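You operate a simulated robot arm through the tools that you are given. There is no shell and no other tool. Be economical: measure what you need, move in short steps, check, and stop when the job is done.

The job below is to be done with a simulated robot arm. You get a single attempt, and the scene is never put back.

JOB
Gauge the hub and set the spacer that the display names on it.
Fine: slider over the hub, press the read key, slider back; switch the gauge off again.

The check looks at the end state, three seconds after you hand in, the way a careful person would. Anything else that was tipped, shoved, dropped, spilled or broken makes it a failure.

ROBOT AND FRAMES
A 6-joint arm with a two-finger parallel gripper, fixed in place. Base frame: the origin is at the foot of the arm, x ahead of it, y to its left, z up; the work surface is at about z = 0. Readings come in m, rad, newtons and seconds.
With the tool pointing down near the work surface it reaches from about 0.14 to 0.58 m from the base axis. Its first joint turns from -1.152 to 1.152 rad. Payload 2.1 kg.
The tool frame sits at the grasp point between the pads (the TCP): z along the fingers, y along the line on which they close. The tips reach 0.03 m beyond it. Largest opening 0.094 m; finger width 0.028, thickness 0.01; the body of the gripper, 0.05 by 0.096 m, starts 0.055 m behind the TCP.
Orientation is told as [roll, pitch, yaw] about the base's x, y, z axes, in that order, counted from this pose: with the fingers straight down and closing along the base's y, the tool's x points along the base's -x, its y along +y and its z along -z.

CONTROLS
- The arm moves only by the tool arm_command. Its argument "targets" is a list of rows, each a list of 7 numbers: the turn, a rotation vector about the base's x, y, z in units of 45 degrees (1.0 is 45 degrees), then the shift along the base's x, y, z in units of 250 mm (1.0 is 250 mm), then the closure in counts, from 0 (fully open) to 255 (shut). In form: [[wx, wy, wz, tx, ty, tz, claw], ...]. A call has 1 to 20 rows; each row is the pose to reach, as a shift and turn from the pose commanded when the call began. A call with a number of a shift or a turn outside -1 to 1 is refused whole. Each row takes 0.2 s and may step no farther than 0.05 m and 0.15 rad from the row before; otherwise, or with a gripper value out of range, the whole call is refused. Where a pose cannot be reached the arm comes as near as it can. A force on the tool above 60 N (or 10 N above the force at the start of the call, whichever is more), or a blocked arm, ends the call early, and 0.2 s more pass. The fingers move at their own pace (about 0.072 m/s each) and stop on an object; they squeeze with about 41 N. The grip force told is the motor's: it shows also when the fingers shut on nothing. Time passes only in rows, and 0.2 s behind the last, so rows that repeat a pose let the fingers close. It gives the time, the measured TCP pose, the force on the tool (base axes), the opening and the grip force at its end, in the units of the frame above (readings bear some noise).
- Cameras (640 x 400 px; columns grow to the right, rows downward): "scene" is fixed at [0.0792, -0.3927, 0.4925]; the picture's right is [0.52, -0.85, 0.00], its down [-0.43, -0.27, -0.86] and it looks along [0.73, 0.45, -0.51] (base axes); focal length 214 px, centre (320, 200). "wrist" rides on the gripper at [-0.037, 0, -0.058] in the tool frame; the picture's right is [0.00, -1.00, 0.00], its down [0.97, 0.00, -0.24] and it looks along [0.24, 0.00, 0.97] (tool axes); focal length 218 px, centre (320, 200).
- snapshot(camera): a new picture of that camera. The clock stands still meanwhile.
- probe_pixels(camera, pixels): there is no depth. For up to 12 entries [column, row, z] of the newest picture of that camera ("zoom" is the newest enlarged one), the place [x, y] in the base frame at which the ray of that pixel passes the height z, good to about 0.002 m. The clock stands still meanwhile.
- inspect(camera, box): a new picture of the part [left, top, right, bottom] of that camera's present view, enlarged. The clock stands still meanwhile.
- close_job(): hands the job in; it is judged then, once.

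Go step by step. Measure first, check grasps and placings, and put right what went wrong. The budget is 80 turns and 38 pictures, counting those below and the enlarged ones. Unless the task says otherwise, let go and move clear before handing in, and close with one line.

The tools are called by a JSON object that holds its "op" and its "data". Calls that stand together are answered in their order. arm_command: Moves the arm, as the interface text tells. Its arguments: {"type":"object","properties":{"targets":{"type":"array"}},"required":["targets"]} The other tools are called the same way: snapshot (camera) takes a picture; probe_pixels (camera, pixels) gives the place at which the rays of pixels pass given heights; inspect (camera, box) takes an enlarged picture of a part of a camera's view; close_job () hands the job in.

At the start:

```text
time: 0.0
tcp_pos: [0.3392, -0.1467, 0.3907]
orientation: [0.0, -0.002, 0.0]
force: [0.5, -0.1, 0.2]
finger_gap: 0.094
grip_force: 0.1
```

scene: 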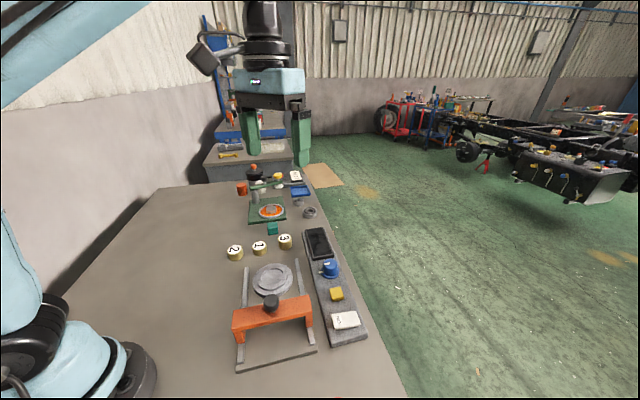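
wrist: 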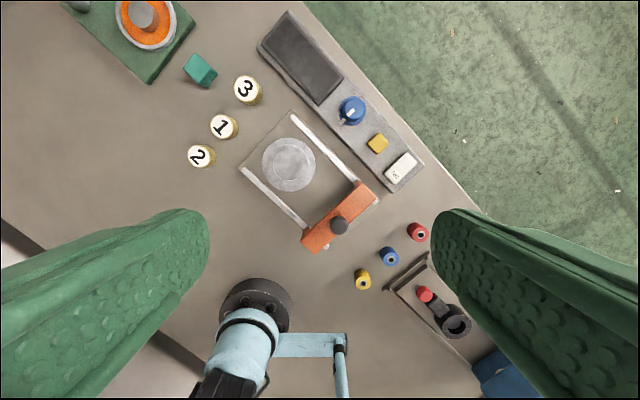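

The pictures show an orange slider bridge on rails (scene 271,315), the hub plate (272,278), spacers 1, 2 and 3, and a panel with a display, blue knob, yellow key and white switch. I'll enlarge these first.

{"op": "inspect", "data": {"camera": "scene", "box": [200, 160, 400, 380]}}

{"op": "inspect", "data": {"camera": "wrist", "box": [170, 0, 470, 260]}}

```text
1.82 times, centred on (300, 270) of scene
```

zoom: 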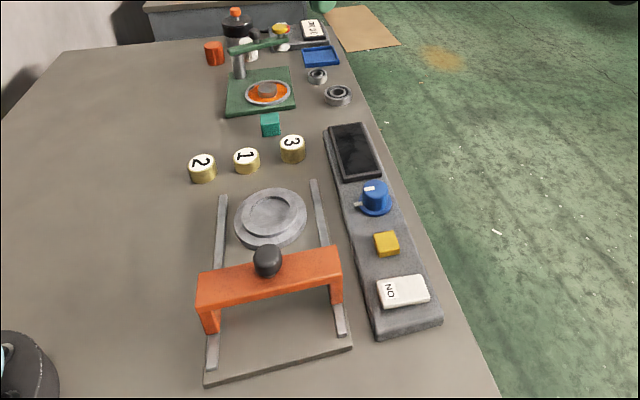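

```text
1.54 times, centred on (320, 130) of wrist
```

zoom: 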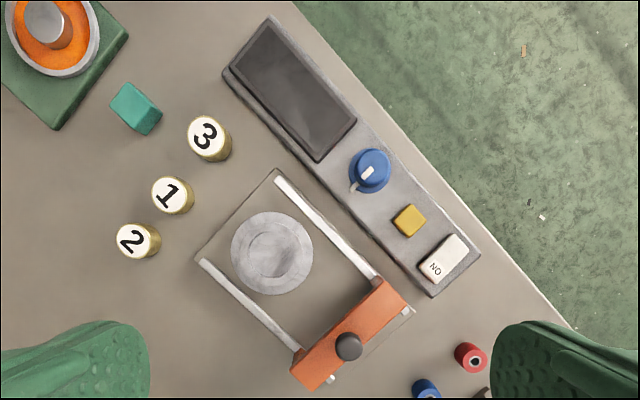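

Switch marked "ON" and a knob with a pointer are visible. I'll enlarge the panel and probe the key points.

{"op": "inspect", "data": {"camera": "wrist", "box": [320, 80, 430, 200]}}

{"op": "inspect", "data": {"camera": "scene", "box": [300, 220, 370, 350]}}

{"op": "probe_pixels", "data": {"camera": "wrist", "pixels": [[246, 89, 0.02], [222, 127, 0.02], [200, 155, 0.02], [288, 165, 0.02], [338, 226, 0.08], [351, 109, 0.04], [377, 144, 0.025], [400, 168, 0.025], [293, 114, 0.0], [240, 168, 0.0], [300, 228, 0.0], [375, 200, 0.0]]}}

{"op": "probe_pixels", "data": {"camera": "scene", "pixels": [[285, 239, 0.02], [259, 246, 0.02], [235, 250, 0.02], [272, 278, 0.02], [271, 301, 0.08], [330, 264, 0.04], [336, 294, 0.025], [345, 320, 0.025], [237, 370, 0.0], [316, 350, 0.0]]}}

```text
3.33 times, centred on (375, 140) of wrist
```

zoom: 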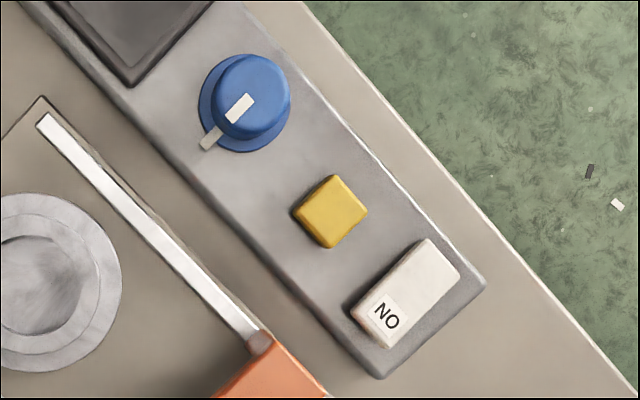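

```text
3.08 times, centred on (335, 285) of scene
```

zoom: 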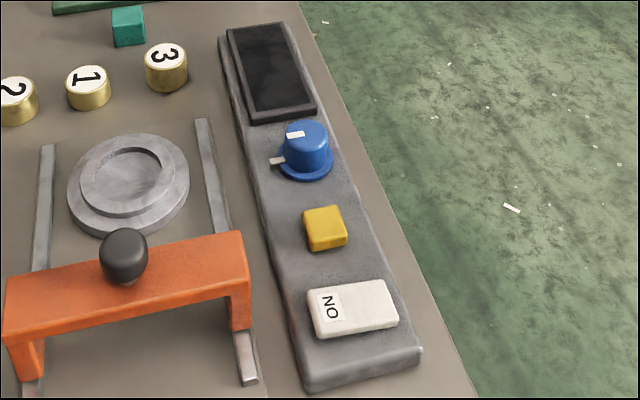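

```text
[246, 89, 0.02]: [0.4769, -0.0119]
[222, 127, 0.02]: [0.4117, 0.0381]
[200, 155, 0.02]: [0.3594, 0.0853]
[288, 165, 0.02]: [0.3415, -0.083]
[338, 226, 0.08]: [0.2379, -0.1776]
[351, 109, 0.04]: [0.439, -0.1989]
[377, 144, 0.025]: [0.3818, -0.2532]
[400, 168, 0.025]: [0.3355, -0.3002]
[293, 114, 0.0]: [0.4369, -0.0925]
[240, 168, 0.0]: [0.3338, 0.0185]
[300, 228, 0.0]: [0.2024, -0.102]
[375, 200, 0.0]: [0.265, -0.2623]
```

```text
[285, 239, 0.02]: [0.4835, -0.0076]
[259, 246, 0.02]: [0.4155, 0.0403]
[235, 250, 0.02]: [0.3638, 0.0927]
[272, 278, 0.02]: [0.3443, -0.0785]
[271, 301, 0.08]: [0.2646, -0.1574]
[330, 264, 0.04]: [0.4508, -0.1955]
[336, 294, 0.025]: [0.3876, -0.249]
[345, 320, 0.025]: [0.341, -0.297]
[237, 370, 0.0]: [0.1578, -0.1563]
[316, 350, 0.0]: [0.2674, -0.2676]
```

Triangulating both views gives these positions:
- Slider knob top: about (0.250, -0.175, 0.11).
- Hub: about (0.342, -0.084), top near 0.026.
- Rails: run along (0.70, 0.72).

The gauge is off. I'll go above the slider knob, yawed so the fingers close along the rails, and take a picture.

{"op": "arm_command", "data": {"targets": [[0, 0, -0.122, -0.045, -0.014, -0.085, 0], [0, 0, -0.244, -0.089, -0.028, -0.17, 0], [0, 0, -0.367, -0.134, -0.042, -0.255, 0], [0, 0, -0.489, -0.178, -0.057, -0.34, 0], [0, 0, -0.611, -0.223, -0.071, -0.425, 0], [0, 0, -0.733, -0.268, -0.085, -0.51, 0], [0, 0, -0.856, -0.312, -0.099, -0.595, 0], [0, 0, -0.978, -0.357, -0.113, -0.68, 0]]}}

{"op": "snapshot", "data": {"camera": "wrist"}}

{"op": "snapshot", "data": {"camera": "scene"}}

```text
time: 1.8
tcp_pos: [0.2502, -0.1736, 0.2217]
orientation: [0.001, -0.002, -0.769]
force: [-0.2, -1.0, 0.5]
finger_gap: 0.0939
grip_force: 0.2
```

```text
31 pictures are left
```

wrist: 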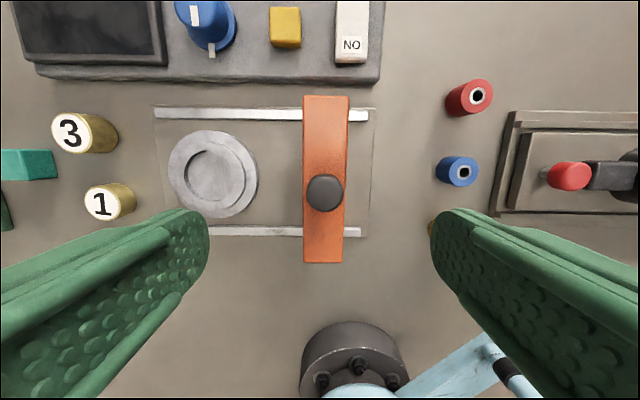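

```text
30 pictures are left
```

scene: 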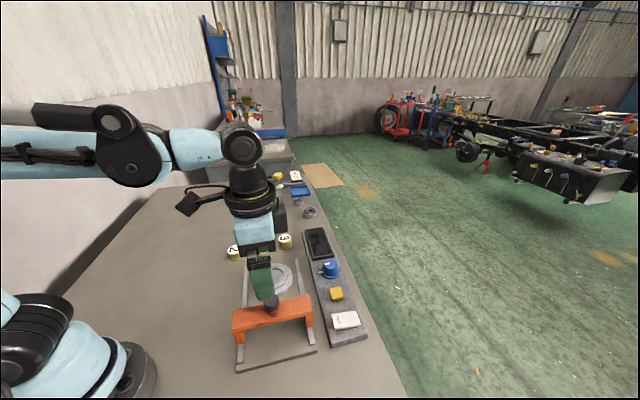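

The alignment is right: the rails run horizontally in the wrist picture and the knob is at (325,193). I'll probe again from this closer view.

{"op": "probe_pixels", "data": {"camera": "wrist", "pixels": [[325, 193, 0.11], [325, 193, 0.1], [325, 97, 0.085], [325, 262, 0.085], [304, 200, 0.085], [348, 200, 0.085], [206, 174, 0.02], [206, 174, 0.03], [285, 28, 0.025], [352, 45, 0.02], [352, 5, 0.02], [210, 12, 0.04]]}}

{"op": "probe_pixels", "data": {"camera": "scene", "pixels": [[271, 303, 0.11], [271, 303, 0.1], [271, 303, 0.09]]}}

{"op": "inspect", "data": {"camera": "wrist", "box": [140, 0, 400, 220]}}

{"op": "inspect", "data": {"camera": "scene", "box": [220, 280, 330, 380]}}

```text
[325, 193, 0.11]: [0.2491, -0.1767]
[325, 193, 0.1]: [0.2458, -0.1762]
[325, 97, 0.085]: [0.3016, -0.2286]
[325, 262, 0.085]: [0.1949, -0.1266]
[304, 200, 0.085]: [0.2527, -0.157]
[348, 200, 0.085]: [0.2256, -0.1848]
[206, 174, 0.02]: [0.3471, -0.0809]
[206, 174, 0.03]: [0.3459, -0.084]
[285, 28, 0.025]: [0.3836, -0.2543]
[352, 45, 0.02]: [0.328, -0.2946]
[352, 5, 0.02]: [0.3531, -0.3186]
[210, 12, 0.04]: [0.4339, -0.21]
```

```text
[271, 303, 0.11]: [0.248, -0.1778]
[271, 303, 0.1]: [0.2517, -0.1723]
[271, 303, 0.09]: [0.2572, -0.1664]
```

```text
1.82 times, centred on (270, 110) of wrist
```

zoom: 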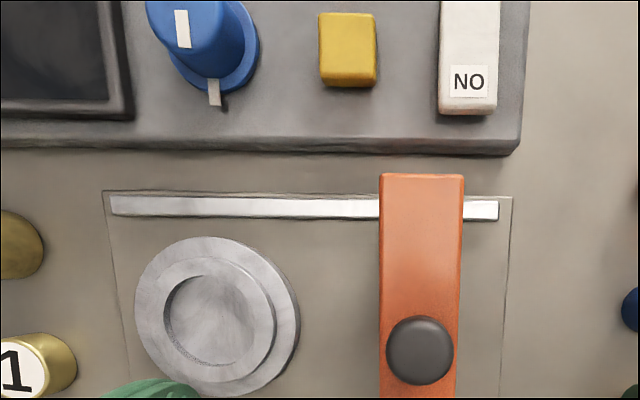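

```text
4.00 times, centred on (275, 330) of scene
```

zoom: 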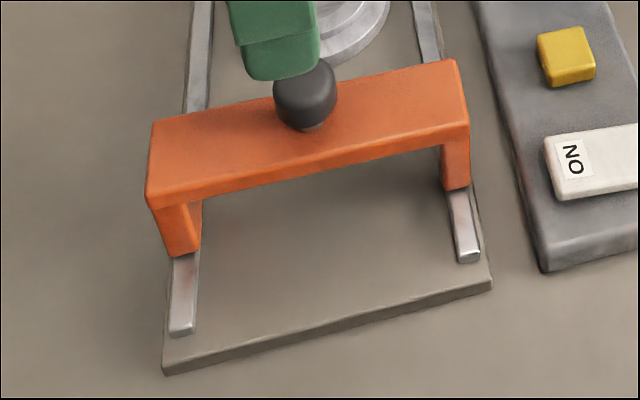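

The ON end of the rocker is at about (0.325, -0.287) with its top near 0.03, and it looks raised, so off. I'll shut the fingers, move over it and descend to just above.

{"op": "arm_command", "data": {"targets": [[0, 0, 0, 0.08, -0.12, 0, 255], [0, 0, 0, 0.16, -0.24, 0, 255], [0, 0, 0, 0.23, -0.36, 0, 255], [0, 0, 0, 0.292, -0.44, 0, 255], [0, 0, 0, 0.292, -0.44, -0.15, 255], [0, 0, 0, 0.292, -0.44, -0.3, 255], [0, 0, 0, 0.292, -0.44, -0.44, 255], [0, 0, 0, 0.292, -0.44, -0.54, 255], [0, 0, 0, 0.292, -0.44, -0.54, 255]]}}

{"op": "inspect", "data": {"camera": "scene", "box": [280, 240, 390, 350]}}

{"op": "snapshot", "data": {"camera": "wrist"}}

```text
time: 3.8
tcp_pos: [0.3223, -0.283, 0.086]
orientation: [-0.001, -0.003, -0.769]
force: [0.0, -0.6, 0.5]
finger_gap: 0.0
grip_force: 33.1
```

```text
3.64 times, centred on (335, 295) of scene
```

zoom: 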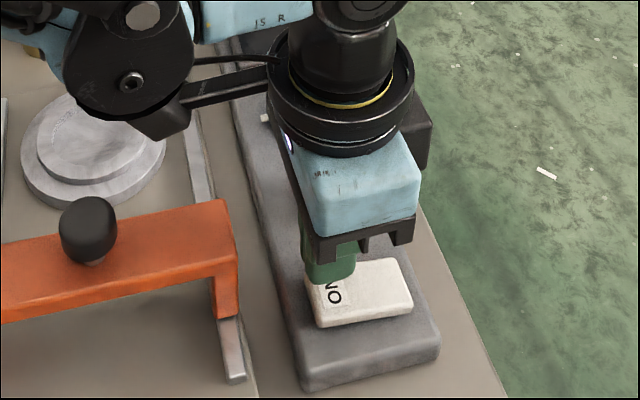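

```text
26 pictures are left
```

wrist: 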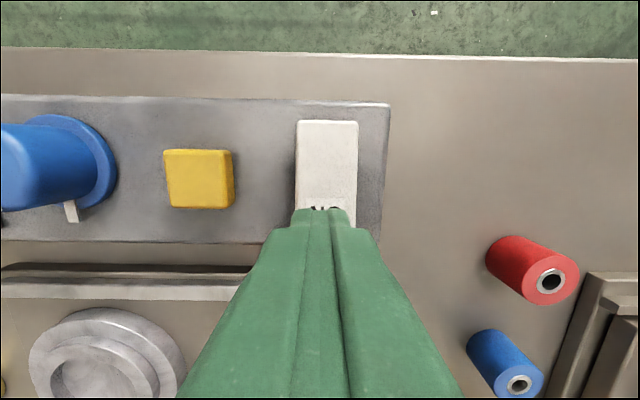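

The fingertip sits over the ON label (wrist 322,208). I'll press down in small steps.

{"op": "arm_command", "data": {"targets": [[0, 0, 0, 0, 0, -0.04, 255], [0, 0, 0, 0, 0, -0.07, 255], [0, 0, 0, 0, 0, -0.085, 255], [0, 0, 0, 0, 0, -0.1, 255]]}}

```text
time: 4.9
tcp_pos: [0.3222, -0.2838, 0.0645]
orientation: [-0.001, 0.004, -0.769]
force: [1.0, 0.4, 11.0]
finger_gap: 0.0002
grip_force: 32.7
stopped in row 4: the force on the tool passed its limit (the readings are from after the stop); the commanded pose is now the measured one
```

Contact was made at tip height 0.0345 with 11 N. I'll check whether the rocker tipped or the display lit.

{"op": "snapshot", "data": {"camera": "scene"}}

```text
25 pictures are left
```

scene: 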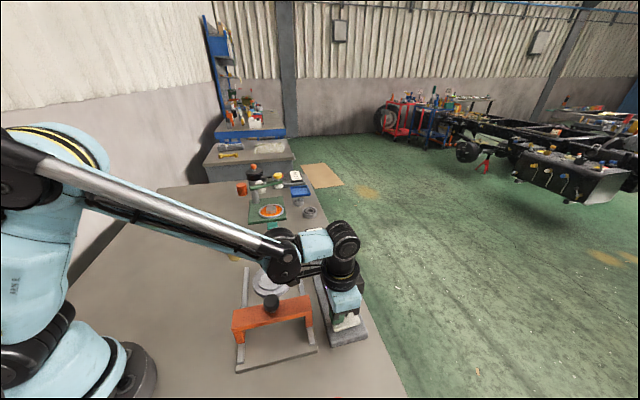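

I can't see the display or rocker state. I'll press a little further, then lift and look.

{"op": "arm_command", "data": {"targets": [[0, 0, 0, 0, 0, -0.01, 255], [0, 0, 0, 0, 0, -0.02, 255], [0, 0, 0, 0, 0, -0.03, 255]]}}

```text
time: 5.3
tcp_pos: [0.3233, -0.2831, 0.0653]
orientation: [0.001, 0.004, -0.768]
force: [-0.6, -0.3, 12.4]
finger_gap: 0.0001
grip_force: 33.1
stopped in row 2: the force on the tool passed its limit (the readings are from after the stop); the commanded pose is now the measured one
```

It's hard-stopped at the same height. I'll lift and look.

{"op": "arm_command", "data": {"targets": [[0, 0, 0, 0, 0, 0.1, 255], [0, 0, 0, 0, 0, 0.25, 255], [0, 0, 0, 0, 0.1, 0.4, 255], [0, 0, 0, -0.06, 0.25, 0.5, 255], [0, 0, 0, -0.12, 0.4, 0.55, 255]]}}

{"op": "inspect", "data": {"camera": "scene", "box": [290, 220, 380, 350]}}

{"op": "snapshot", "data": {"camera": "wrist"}}

```text
time: 6.5
tcp_pos: [0.2911, -0.1828, 0.2009]
orientation: [0.0, 0.006, -0.769]
force: [0.3, -0.3, 0.6]
finger_gap: 0.0
grip_force: 32.9
```

```text
3.08 times, centred on (335, 285) of scene
```

zoom: 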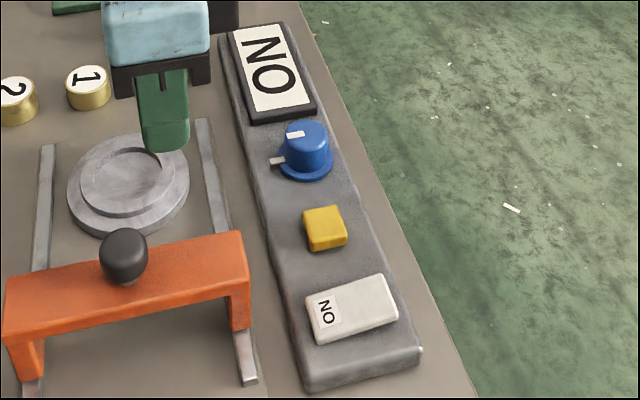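

```text
23 pictures are left
```

wrist: 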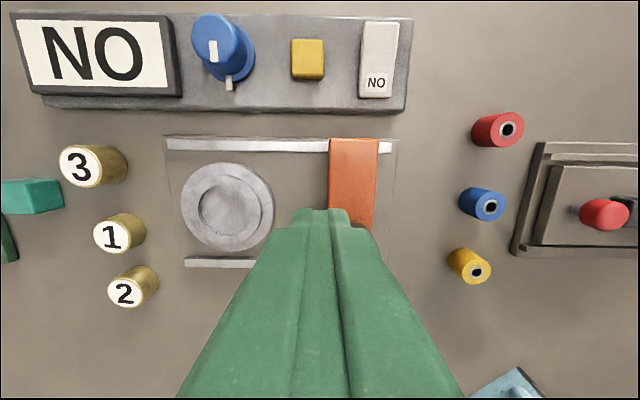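

The display now reads "ON". I'll open the fingers, move over the slider knob and descend to TCP z = 0.125.

{"op": "arm_command", "data": {"targets": [[0, 0, 0, -0.06, 0.01, 0, 0], [0, 0, 0, -0.12, 0.02, 0, 0], [0, 0, 0, -0.17, 0.028, 0, 60], [0, 0, 0, -0.17, 0.028, -0.1, 60], [0, 0, 0, -0.17, 0.028, -0.2, 60], [0, 0, 0, -0.17, 0.028, -0.26, 60], [0, 0, 0, -0.17, 0.028, -0.31, 60], [0, 0, 0, -0.17, 0.028, -0.31, 60]]}}

{"op": "inspect", "data": {"camera": "scene", "box": [210, 260, 330, 370]}}

```text
time: 8.3
tcp_pos: [0.2493, -0.1763, 0.1239]
orientation: [0.001, 0.005, -0.768]
force: [0.2, 0.1, -0.4]
finger_gap: 0.072
grip_force: 0.2
```

```text
3.64 times, centred on (270, 315) of scene
```

zoom: 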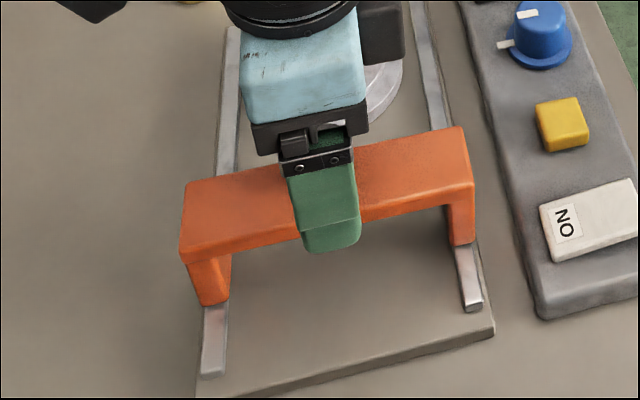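

The fingers straddle the knob. I'll close on it.

{"op": "arm_command", "data": {"targets": [[0, 0, 0, 0, 0, 0, 255], [0, 0, 0, 0, 0, 0, 255], [0, 0, 0, 0, 0, 0, 255], [0, 0, 0, 0, 0, 0, 255]]}}

```text
time: 9.3
tcp_pos: [0.2493, -0.1756, 0.1232]
orientation: [0.0, 0.004, -0.767]
force: [0.1, -0.6, -5.2]
finger_gap: 0.0292
grip_force: 44.9
```

The grip is on the knob (gap 29 mm). I'll slide along the rail direction (0.696, 0.718) about 60 mm first, watching the force.

{"op": "arm_command", "data": {"targets": [[0, 0, 0, 0.0278, 0.0287, 0, 255], [0, 0, 0, 0.0557, 0.0574, 0, 255], [0, 0, 0, 0.0835, 0.0862, 0, 255], [0, 0, 0, 0.1114, 0.1149, 0, 255], [0, 0, 0, 0.1392, 0.1436, 0, 255], [0, 0, 0, 0.167, 0.1723, 0, 255]]}}

```text
time: 10.7
tcp_pos: [0.2916, -0.1332, 0.1251]
orientation: [0.001, 0.004, -0.768]
force: [10.4, -10.7, -26.7]
finger_gap: 0.0295
grip_force: 44.8
```

The lateral force shows the rails run at closer to 45.0°. I'll correct the direction, ease z slightly and continue.

{"op": "arm_command", "data": {"targets": [[0, 0, 0, 0.006, -0.001, -0.004, 255], [0, 0, 0, 0.034, 0.027, -0.006, 255], [0, 0, 0, 0.062, 0.055, -0.006, 255], [0, 0, 0, 0.09, 0.083, -0.006, 255], [0, 0, 0, 0.118, 0.111, -0.006, 255], [0, 0, 0, 0.146, 0.139, -0.006, 255]]}}

{"op": "snapshot", "data": {"camera": "wrist"}}

{"op": "inspect", "data": {"camera": "scene", "box": [200, 200, 360, 380]}}

```text
time: 12.1
tcp_pos: [0.3279, -0.0976, 0.1226]
orientation: [0.001, 0.005, -0.768]
force: [-5.0, 4.2, 22.6]
finger_gap: 0.0297
grip_force: 44.9
```

```text
21 pictures are left
```

wrist: 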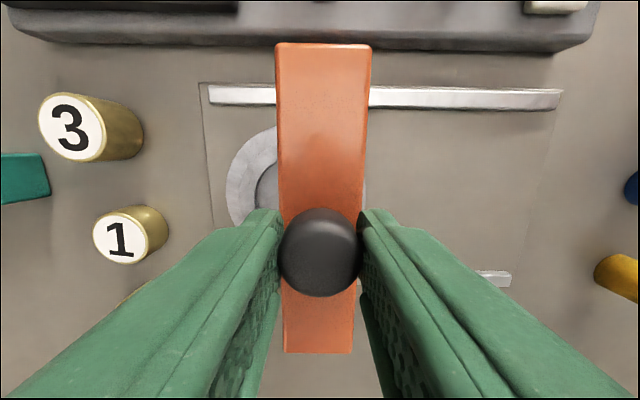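

```text
2.22 times, centred on (280, 290) of scene
```

zoom: 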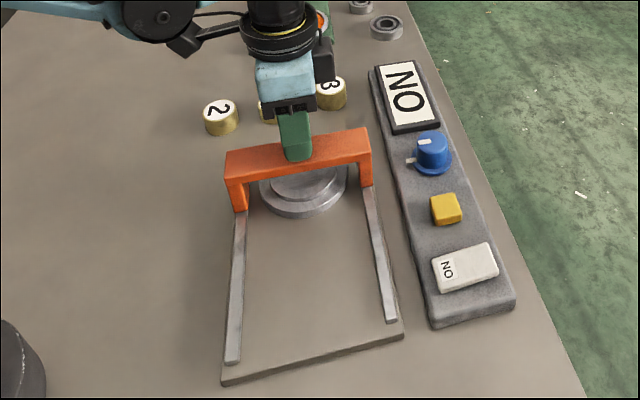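

The slider (col 321) is still about 19 mm short of the hub centre (col 296 at hub depth). I'll finish the slide.

{"op": "arm_command", "data": {"targets": [[0, 0, 0, 0.018, 0.018, 0.002, 255], [0, 0, 0, 0.036, 0.036, 0.003, 255], [0, 0, 0, 0.055, 0.055, 0.003, 255], [0, 0, 0, 0.055, 0.055, 0.003, 255]]}}

{"op": "snapshot", "data": {"camera": "wrist"}}

```text
time: 13.1
tcp_pos: [0.341, -0.0857, 0.1222]
orientation: [-0.002, 0.007, -0.768]
force: [-22.4, -0.5, -15.4]
finger_gap: 0.0296
grip_force: 45.1
```

```text
19 pictures are left
```

wrist: 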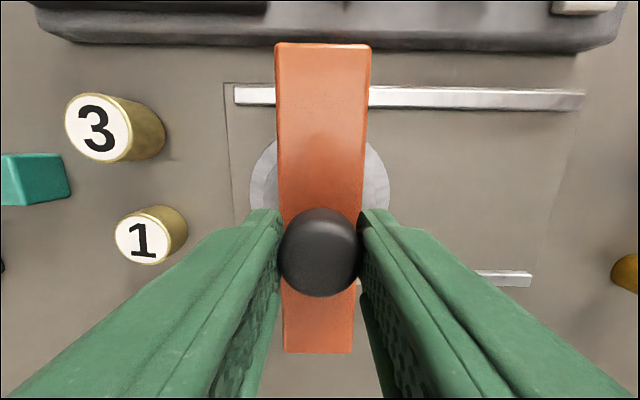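

The hub edges (249 to 389) are now centred under the slider (321). I'll release, lift and go above the read key.

{"op": "arm_command", "data": {"targets": [[0, 0, 0, 0, 0, 0, 90], [0, 0, 0, 0, 0, 0, 90], [0, 0, 0, 0, 0, 0.1, 90], [0, 0, 0, 0, 0, 0.22, 90], [0, 0, 0, 0.02, -0.1, 0.3, 255], [0, 0, 0, 0.06, -0.25, 0.3, 255], [0, 0, 0, 0.1, -0.42, 0.3, 255], [0, 0, 0, 0.14, -0.56, 0.3, 255], [0, 0, 0, 0.164, -0.67, 0.25, 255], [0, 0, 0, 0.164, -0.67, 0.1, 255], [0, 0, 0, 0.164, -0.67, -0.05, 255], [0, 0, 0, 0.164, -0.67, -0.16, 255]]}}

{"op": "snapshot", "data": {"camera": "wrist"}}

{"op": "inspect", "data": {"camera": "scene", "box": [220, 220, 380, 350]}}

```text
time: 15.7
tcp_pos: [0.3837, -0.2511, 0.0832]
orientation: [-0.002, 0.006, -0.767]
force: [-0.7, -0.2, 0.2]
finger_gap: 0.0001
grip_force: 33.2
```

```text
18 pictures are left
```

wrist: 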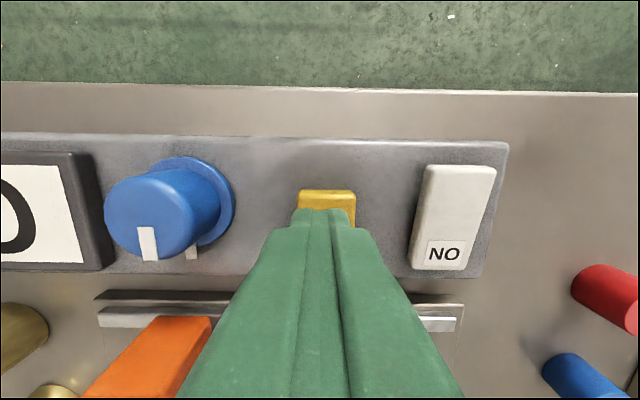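

```text
3.08 times, centred on (300, 285) of scene
```

zoom: 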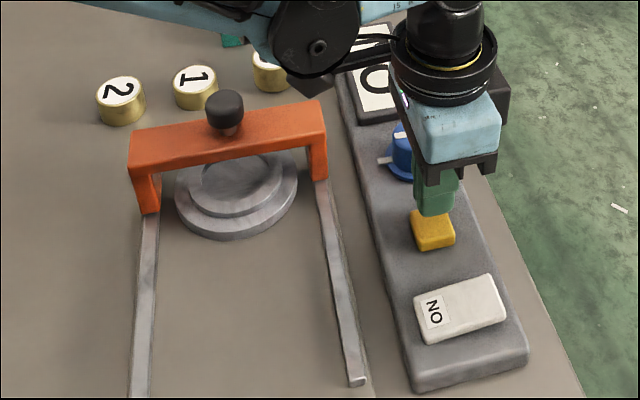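

The fingertip is over the yellow key (298 to 355, tip at 322). I'll nudge slightly and press.

{"op": "arm_command", "data": {"targets": [[0, 0, 0, 0.003, -0.012, -0.03, 255], [0, 0, 0, 0.003, -0.012, -0.06, 255], [0, 0, 0, 0.003, -0.012, -0.075, 255], [0, 0, 0, 0.003, -0.012, -0.09, 255], [0, 0, 0, 0.003, -0.012, -0.105, 255], [0, 0, 0, 0.003, -0.012, -0.12, 255]]}}

```text
time: 17.2
tcp_pos: [0.3844, -0.2553, 0.06]
orientation: [0.0, 0.008, -0.765]
force: [1.6, -1.4, 57.8]
finger_gap: 0.0
grip_force: 32.8
stopped in row 6: the force on the tool passed its limit (the readings are from after the stop); the commanded pose is now the measured one
```

Firm press (58 N). I'll lift, move aside and read the display.

{"op": "arm_command", "data": {"targets": [[0, 0, 0, 0, 0, 0.1, 255], [0, 0, 0, 0, 0, 0.25, 255], [0, 0, 0, 0, 0, 0.4, 255], [0, 0, 0, -0.05, 0.16, 0.42, 255], [0, 0, 0, -0.1, 0.32, 0.42, 255], [0, 0, 0, -0.14, 0.48, 0.42, 90], [0, 0, 0, -0.168, 0.668, 0.42, 90]]}}

{"op": "inspect", "data": {"camera": "scene", "box": [220, 210, 380, 350]}}

{"op": "snapshot", "data": {"camera": "wrist"}}

```text
time: 18.8
tcp_pos: [0.342, -0.087, 0.1592]
orientation: [0.001, 0.008, -0.769]
force: [-0.7, 0.5, 0.6]
finger_gap: 0.0607
grip_force: 0.1
```

```text
2.86 times, centred on (300, 280) of scene
```

zoom: 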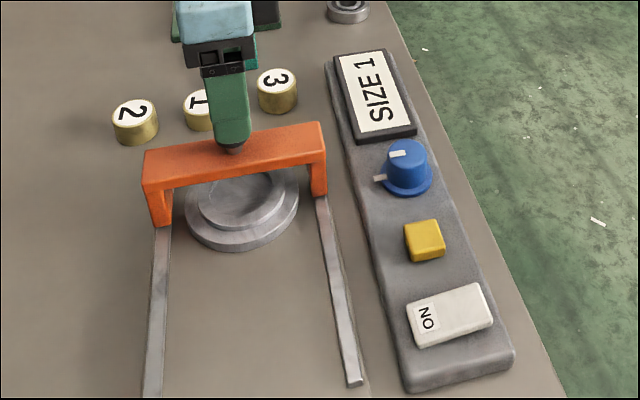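

```text
15 pictures are left
```

wrist: 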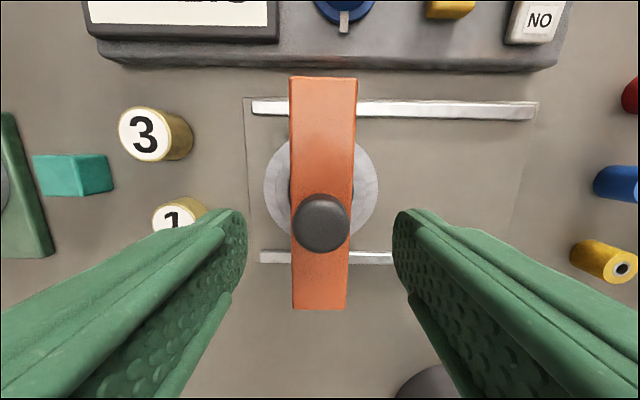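

The display reads "SIZE 1". I'll regrip the knob, then slide back.

{"op": "arm_command", "data": {"targets": [[0, 0, 0, -0.003, 0.006, -0.06, 90], [0, 0, 0, -0.003, 0.006, -0.12, 90], [0, 0, 0, -0.003, 0.006, -0.16, 90], [0, 0, 0, -0.003, 0.006, -0.16, 90], [0, 0, 0, -0.003, 0.006, -0.16, 255], [0, 0, 0, -0.003, 0.006, -0.16, 255], [0, 0, 0, -0.003, 0.006, -0.16, 255]]}}

```text
time: 20.4
tcp_pos: [0.3409, -0.0871, 0.1197]
orientation: [-0.003, 0.007, -0.768]
force: [-5.2, -7.4, -7.5]
finger_gap: 0.0297
grip_force: 45.2
```

Gripped (gap 29.7 mm). I'll slide back to about the start position (0.249, -0.176).

{"op": "arm_command", "data": {"targets": [[0, 0, 0, -0.033, -0.0325, 0.003, 255], [0, 0, 0, -0.066, -0.065, 0.004, 255], [0, 0, 0, -0.1, -0.098, 0.004, 255], [0, 0, 0, -0.133, -0.1305, 0.004, 255], [0, 0, 0, -0.166, -0.163, 0.004, 255], [0, 0, 0, -0.2, -0.196, 0.004, 255]]}}

```text
time: 21.8
tcp_pos: [0.2909, -0.1359, 0.1203]
orientation: [-0.001, 0.004, -0.767]
force: [14.2, -12.5, -18.4]
finger_gap: 0.0296
grip_force: 45.3
```

Some lateral force remains. I'll correct by 1 mm and finish the slide back.

{"op": "arm_command", "data": {"targets": [[0, 0, 0, -0.026, -0.032, -0.002, 255], [0, 0, 0, -0.058, -0.064, -0.003, 255], [0, 0, 0, -0.09, -0.096, -0.003, 255], [0, 0, 0, -0.122, -0.128, -0.003, 255], [0, 0, 0, -0.16, -0.166, -0.003, 255], [0, 0, 0, -0.16, -0.166, -0.003, 255]]}}

{"op": "inspect", "data": {"camera": "scene", "box": [210, 220, 380, 380]}}

```text
time: 23.2
tcp_pos: [0.2511, -0.1766, 0.1206]
orientation: [0.001, 0.007, -0.767]
force: [2.9, -2.2, 36.2]
finger_gap: 0.0296
grip_force: 44.2
```

```text
2.50 times, centred on (295, 300) of scene
```

zoom: 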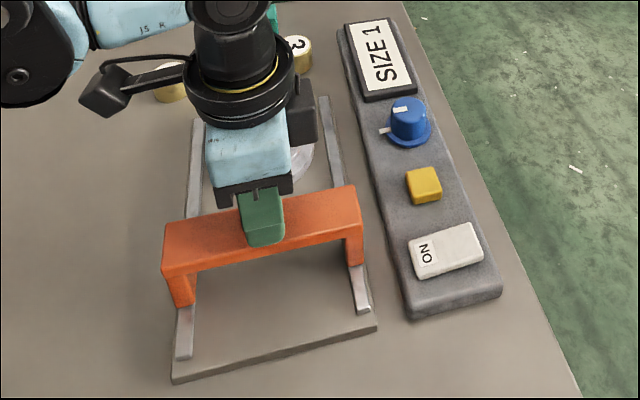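

The slider is back. I'll release, lift and move over the far end of the rocker.

{"op": "arm_command", "data": {"targets": [[0, 0, 0, 0, 0, 0.003, 90], [0, 0, 0, 0, 0, 0.003, 90], [0, 0, 0, 0, 0, 0.1, 90], [0, 0, 0, 0, 0, 0.22, 90], [0, 0, 0, 0.06, -0.1, 0.3, 255], [0, 0, 0, 0.16, -0.22, 0.3, 255], [0, 0, 0, 0.26, -0.36, 0.3, 255], [0, 0, 0, 0.34, -0.46, 0.3, 255], [0, 0, 0, 0.396, -0.542, 0.25, 255], [0, 0, 0, 0.396, -0.542, 0.1, 255], [0, 0, 0, 0.396, -0.542, -0.05, 255], [0, 0, 0, 0.396, -0.542, -0.14, 255]]}}

{"op": "snapshot", "data": {"camera": "wrist"}}

{"op": "inspect", "data": {"camera": "scene", "box": [210, 220, 380, 380]}}

```text
time: 25.8
tcp_pos: [0.3498, -0.3129, 0.0852]
orientation: [0.0, 0.006, -0.768]
force: [-0.4, -0.4, 0.5]
finger_gap: 0.0
grip_force: 33.0
```

```text
13 pictures are left
```

wrist: 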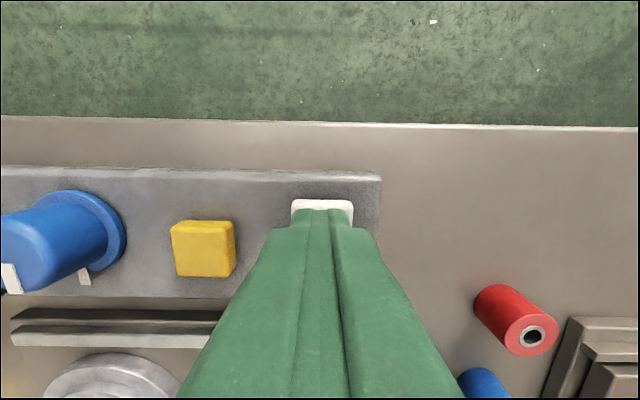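

```text
2.50 times, centred on (295, 300) of scene
```

zoom: 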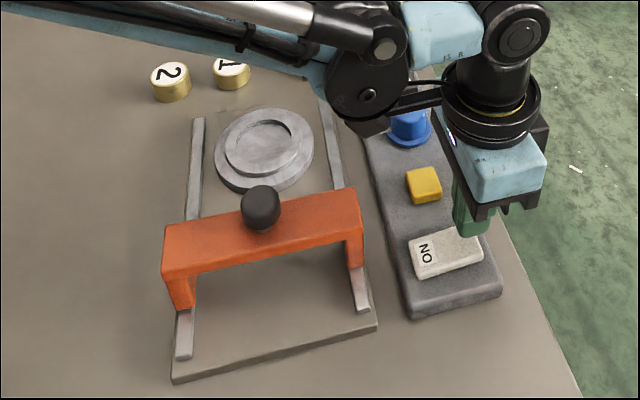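

The tip is over the far end of the rocker (wrist 322,205). I'll press in small steps, then lift.

{"op": "arm_command", "data": {"targets": [[0, 0, 0, 0, 0, -0.03, 255], [0, 0, 0, 0, 0, -0.06, 255], [0, 0, 0, 0, 0, -0.075, 255], [0, 0, 0, 0, 0, -0.09, 255], [0, 0, 0, 0, 0, -0.1, 255]]}}

{"op": "arm_command", "data": {"targets": [[0, 0, 0, 0, 0, 0.1, 255], [0, 0, 0, 0, 0, 0.25, 255], [0, 0, 0, 0, 0, 0.4, 255], [0, 0, 0, 0, 0.1, 0.55, 255], [0, 0, 0, 0, 0.25, 0.6, 0], [0, 0, 0, 0.05, 0.4, 0.6, 0], [0, 0, 0, 0.07, 0.58, 0.6, 0], [0, 0, 0, 0.1, 0.74, 0.6, 0], [0, 0, 0, 0.13, 0.9, 0.55, 0], [0, 0, 0, 0.17, 0.98, 0.5, 0]]}}

{"op": "inspect", "data": {"camera": "scene", "box": [210, 220, 380, 380]}}

{"op": "snapshot", "data": {"camera": "wrist"}}

```text
time: 27.0
tcp_pos: [0.351, -0.3133, 0.0636]
orientation: [0.0, 0.008, -0.767]
force: [1.3, -0.5, 12.3]
finger_gap: 0.0
grip_force: 33.1
stopped in row 5: the force on the tool passed its limit (the readings are from after the stop); the commanded pose is now the measured one
```

```text
time: 29.2
tcp_pos: [0.3935, -0.0672, 0.1889]
orientation: [0.0, 0.007, -0.769]
force: [0.9, 0.7, 0.4]
finger_gap: 0.0939
grip_force: 0.1
```

```text
2.50 times, centred on (295, 300) of scene
```

zoom: 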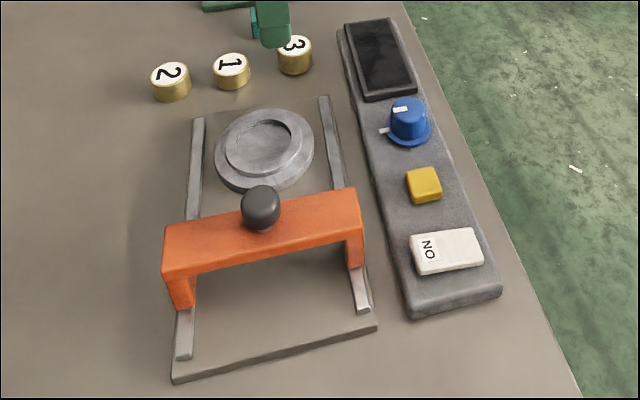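

```text
10 pictures are left
```

wrist: 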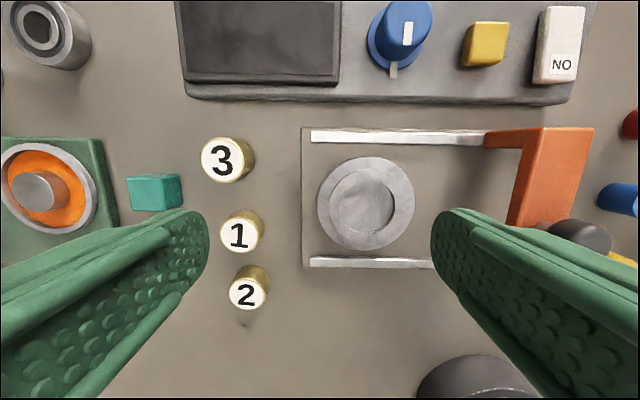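

The gauge is off: the display is dark and the rocker is back. Now spacer 1, so I'll probe it and the hub recess.

{"op": "probe_pixels", "data": {"camera": "wrist", "pixels": [[239, 235, 0.028], [239, 235, 0.024], [222, 235, 0.028], [257, 235, 0.028], [239, 218, 0.028], [239, 253, 0.028], [366, 202, 0.02], [364, 203, 0.015], [364, 203, 0.025], [222, 160, 0.03], [248, 295, 0.028]]}}

{"op": "probe_pixels", "data": {"camera": "zoom", "pixels": [[229, 64, 0.028], [229, 64, 0.024], [264, 146, 0.02], [264, 146, 0.015], [264, 146, 0.025], [170, 73, 0.028], [293, 47, 0.03]]}}

{"op": "inspect", "data": {"camera": "wrist", "box": [190, 120, 440, 320]}}

```text
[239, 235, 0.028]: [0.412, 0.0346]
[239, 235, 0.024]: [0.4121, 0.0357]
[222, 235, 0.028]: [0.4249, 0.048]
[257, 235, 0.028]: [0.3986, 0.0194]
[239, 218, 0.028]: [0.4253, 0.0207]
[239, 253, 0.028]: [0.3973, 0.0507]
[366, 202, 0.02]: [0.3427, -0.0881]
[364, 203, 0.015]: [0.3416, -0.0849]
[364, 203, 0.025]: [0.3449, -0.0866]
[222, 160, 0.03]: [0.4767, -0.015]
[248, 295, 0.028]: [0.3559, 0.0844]
```

```text
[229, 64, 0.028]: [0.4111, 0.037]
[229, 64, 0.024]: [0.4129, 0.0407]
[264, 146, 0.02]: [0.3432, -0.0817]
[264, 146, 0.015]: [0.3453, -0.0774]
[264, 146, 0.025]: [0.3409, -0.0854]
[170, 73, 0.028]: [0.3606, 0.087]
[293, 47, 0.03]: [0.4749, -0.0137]
```

```text
2.00 times, centred on (315, 220) of wrist
```

zoom: 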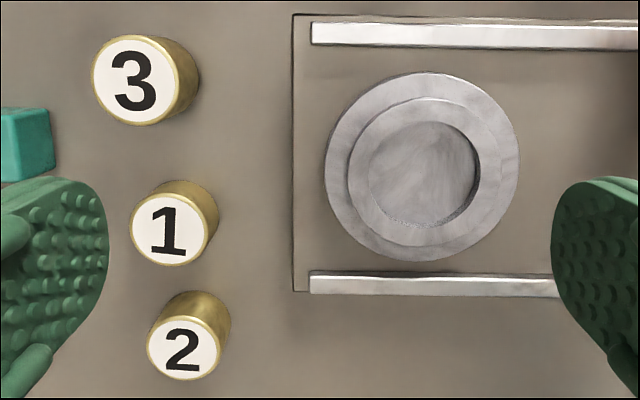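

Spacer 1 is at about (0.412, 0.035), 39 mm across with its top near 0.029. The recess centre is at about (0.340, -0.0855). I'll move above the spacer half open, lower to just above it and check.

{"op": "arm_command", "data": {"targets": [[0, 0, 0, 0.02, 0.12, 0, 60], [0, 0, 0, 0.04, 0.25, 0, 60], [0, 0, 0, 0.06, 0.35, 0, 60], [0, 0, 0, 0.074, 0.411, -0.06, 60], [0, 0, 0, 0.074, 0.411, -0.18, 60], [0, 0, 0, 0.074, 0.411, -0.32, 60], [0, 0, 0, 0.074, 0.411, -0.45, 60], [0, 0, 0, 0.074, 0.411, -0.45, 60]]}}

{"op": "snapshot", "data": {"camera": "wrist"}}

```text
time: 31.0
tcp_pos: [0.4105, 0.0356, 0.0762]
orientation: [0.002, 0.006, -0.768]
force: [-0.9, 0.3, -0.1]
finger_gap: 0.0722
grip_force: 0.1
```

```text
8 pictures are left
```

wrist: 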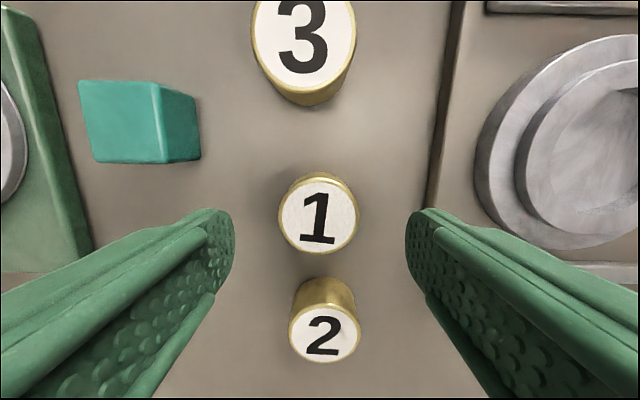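

Spacer 1 is at (318,215), with the expected TCP projection at about (320,220), so I need a nudge of about 3 mm. Then I'll descend and close.

{"op": "arm_command", "data": {"targets": [[0, 0, 0, 0.011, -0.005, -0.05, 60], [0, 0, 0, 0.011, -0.005, -0.1, 60], [0, 0, 0, 0.011, -0.005, -0.155, 60], [0, 0, 0, 0.011, -0.005, -0.155, 60], [0, 0, 0, 0.011, -0.005, -0.155, 255], [0, 0, 0, 0.011, -0.005, -0.155, 255], [0, 0, 0, 0.011, -0.005, -0.155, 255], [0, 0, 0, 0.011, -0.005, -0.155, 255]]}}

```text
time: 32.8
tcp_pos: [0.4148, 0.0337, 0.0378]
orientation: [-0.001, 0.008, -0.766]
force: [1.0, 1.5, 0.1]
finger_gap: 0.0425
grip_force: 40.7
```

Spacer gripped (42.5 mm). I'll lift and carry it above the hub.

{"op": "arm_command", "data": {"targets": [[0, 0, 0, 0, 0, 0.1, 255], [0, 0, 0, 0, 0, 0.25, 255], [0, 0, 0, -0.05, -0.08, 0.3, 255], [0, 0, 0, -0.1, -0.16, 0.3, 255], [0, 0, 0, -0.15, -0.24, 0.3, 255], [0, 0, 0, -0.2, -0.32, 0.3, 255], [0, 0, 0, -0.25, -0.4, 0.3, 255], [0, 0, 0, -0.299, -0.477, 0.25, 255], [0, 0, 0, -0.299, -0.477, 0.2, 255], [0, 0, 0, -0.299, -0.477, 0.2, 255]]}}

{"op": "snapshot", "data": {"camera": "wrist"}}

{"op": "inspect", "data": {"camera": "scene", "box": [220, 200, 340, 340]}}

```text
time: 35.0
tcp_pos: [0.3396, -0.0867, 0.0857]
orientation: [-0.001, 0.008, -0.769]
force: [0.2, 0.2, -2.2]
finger_gap: 0.0426
grip_force: 40.7
```

```text
7 pictures are left
```

wrist: 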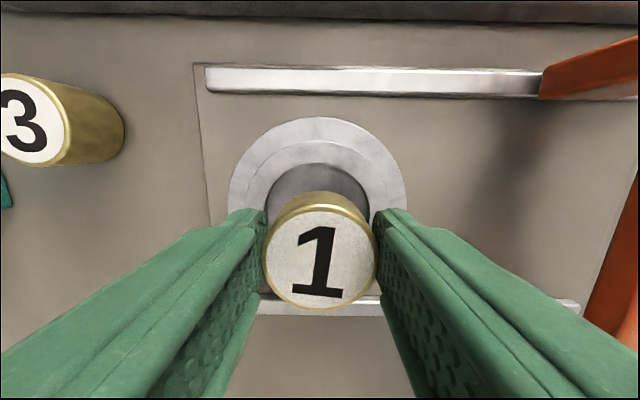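

```text
2.86 times, centred on (280, 270) of scene
```

zoom: 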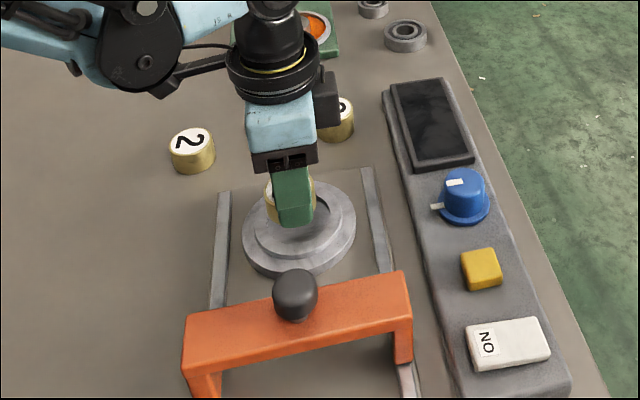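

Alignment is within about 2 mm: recess centre col 318 against 320, and slightly up. I'll correct and lower in small steps until contact.

{"op": "arm_command", "data": {"targets": [[0, 0, 0, 0.008, -0.002, -0.03, 255], [0, 0, 0, 0.008, -0.002, -0.06, 255], [0, 0, 0, 0.008, -0.002, -0.08, 255], [0, 0, 0, 0.008, -0.002, -0.09, 255], [0, 0, 0, 0.008, -0.002, -0.098, 255], [0, 0, 0, 0.008, -0.002, -0.106, 255], [0, 0, 0, 0.008, -0.002, -0.114, 255]]}}

```text
time: 36.6
tcp_pos: [0.3398, -0.0867, 0.0615]
orientation: [-0.003, 0.006, -0.767]
force: [-0.5, 0.7, 13.8]
finger_gap: 0.0425
grip_force: 40.9
stopped in row 7: the force on the tool passed its limit (the readings are from after the stop); the commanded pose is now the measured one
```

Contact at TCP z = 0.0615, so the spacer bottom is at about 0.024. I need to check whether it's seated in the recess or resting on the rim.

{"op": "inspect", "data": {"camera": "scene", "box": [240, 230, 310, 300]}}

{"op": "snapshot", "data": {"camera": "wrist"}}

```text
5.71 times, centred on (275, 265) of scene
```

zoom: 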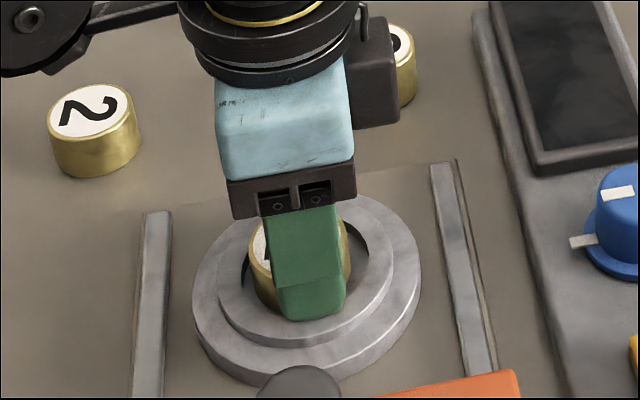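

```text
4 pictures are left
```

wrist: 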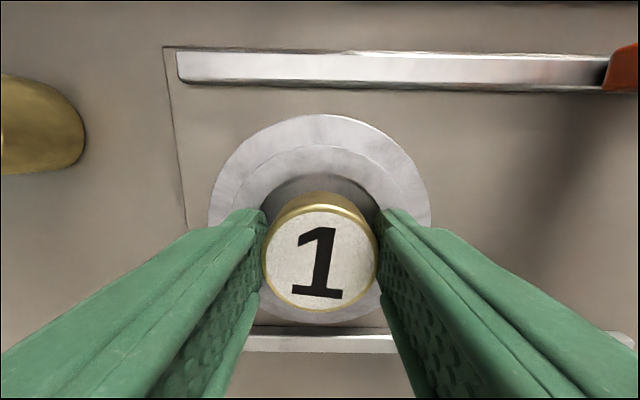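

The spacer sits inside the recess, centred (outer disc 210 to 430 against col 320), with the fingertips above the rim. I'll open slightly and lift straight up, then check.

{"op": "arm_command", "data": {"targets": [[0, 0, 0, 0, 0, 0, 114], [0, 0, 0, 0, 0, 0, 114], [0, 0, 0, 0, 0, 0.02, 114], [0, 0, 0, 0, 0, 0.06, 114], [0, 0, 0, 0, 0, 0.15, 90], [0, 0, 0, 0, 0, 0.3, 90], [0, 0, 0, 0.06, 0.06, 0.45, 90], [0, 0, 0, 0.12, 0.16, 0.55, 90], [0, 0, 0, 0.16, 0.3, 0.6, 90]]}}

{"op": "inspect", "data": {"camera": "scene", "box": [210, 220, 370, 360]}}

{"op": "snapshot", "data": {"camera": "wrist"}}

```text
time: 38.6
tcp_pos: [0.3796, -0.0126, 0.2108]
orientation: [-0.001, 0.009, -0.769]
force: [-0.5, -0.8, -0.3]
finger_gap: 0.061
grip_force: 0.1
```

```text
2.86 times, centred on (290, 290) of scene
```

zoom: 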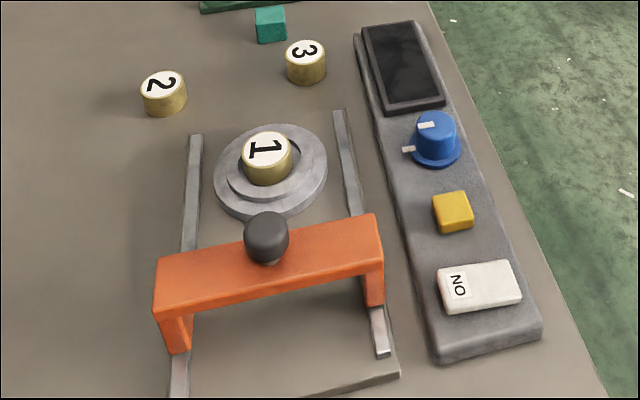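

```text
2 pictures are left
```

wrist: 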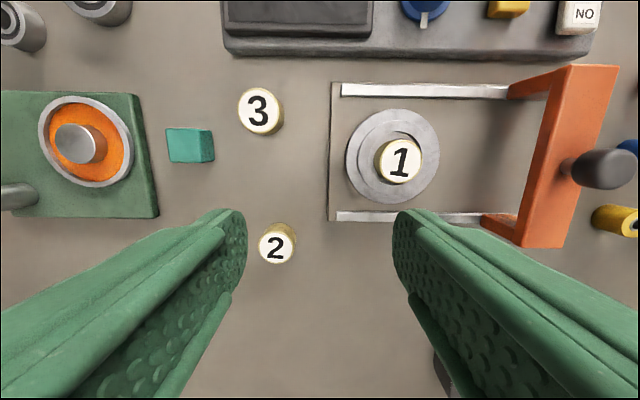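

Spacer 1 is on the hub, the slider is back and the display is dark. I'll take one close look to confirm it's flat in the recess.

{"op": "inspect", "data": {"camera": "scene", "box": [255, 245, 300, 285]}}

```text
10.00 times, centred on (278, 265) of scene
```

zoom: 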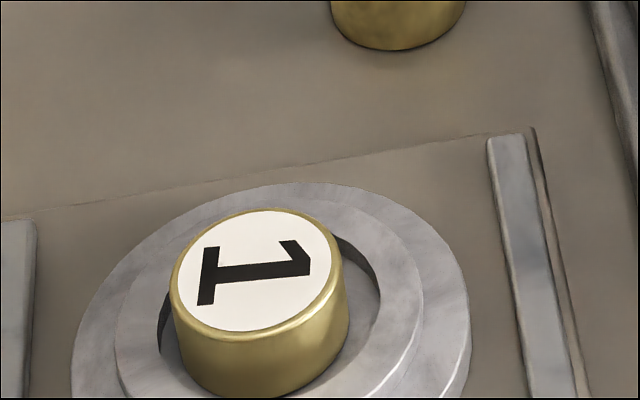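

The spacer looks upright. I'll triangulate its top from both newest pictures to confirm height and centring.

{"op": "probe_pixels", "data": {"camera": "zoom", "pixels": [[257, 271, 0.045], [257, 271, 0.05], [257, 271, 0.055], [172, 290, 0.05], [341, 255, 0.05], [269, 310, 0.027], [269, 310, 0.03]]}}

{"op": "probe_pixels", "data": {"camera": "wrist", "pixels": [[400, 162, 0.045], [400, 162, 0.05], [400, 162, 0.055], [378, 162, 0.05], [422, 162, 0.05], [392, 156, 0.015]]}}

```text
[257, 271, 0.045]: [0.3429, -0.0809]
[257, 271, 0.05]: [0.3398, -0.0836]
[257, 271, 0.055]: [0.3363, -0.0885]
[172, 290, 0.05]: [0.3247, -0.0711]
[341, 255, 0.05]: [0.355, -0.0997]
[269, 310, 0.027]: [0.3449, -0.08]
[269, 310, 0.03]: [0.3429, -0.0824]
```

```text
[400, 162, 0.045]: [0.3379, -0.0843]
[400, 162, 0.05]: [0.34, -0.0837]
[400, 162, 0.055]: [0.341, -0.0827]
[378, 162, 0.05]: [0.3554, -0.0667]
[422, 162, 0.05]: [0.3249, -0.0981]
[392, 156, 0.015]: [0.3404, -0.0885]
```

The spacer's top is at about (0.340, -0.084, 0.050), centred on the hub and flat. The slider is back, the gauge is off and the gripper is clear, so I'm handing in.

{"op": "close_job", "data": {}}

```text
The job is handed in.
```

The gauge read "SIZE 1", so spacer 1 is now centred in the hub recess; the slider is back, the gauge is switched off and the arm is clear.
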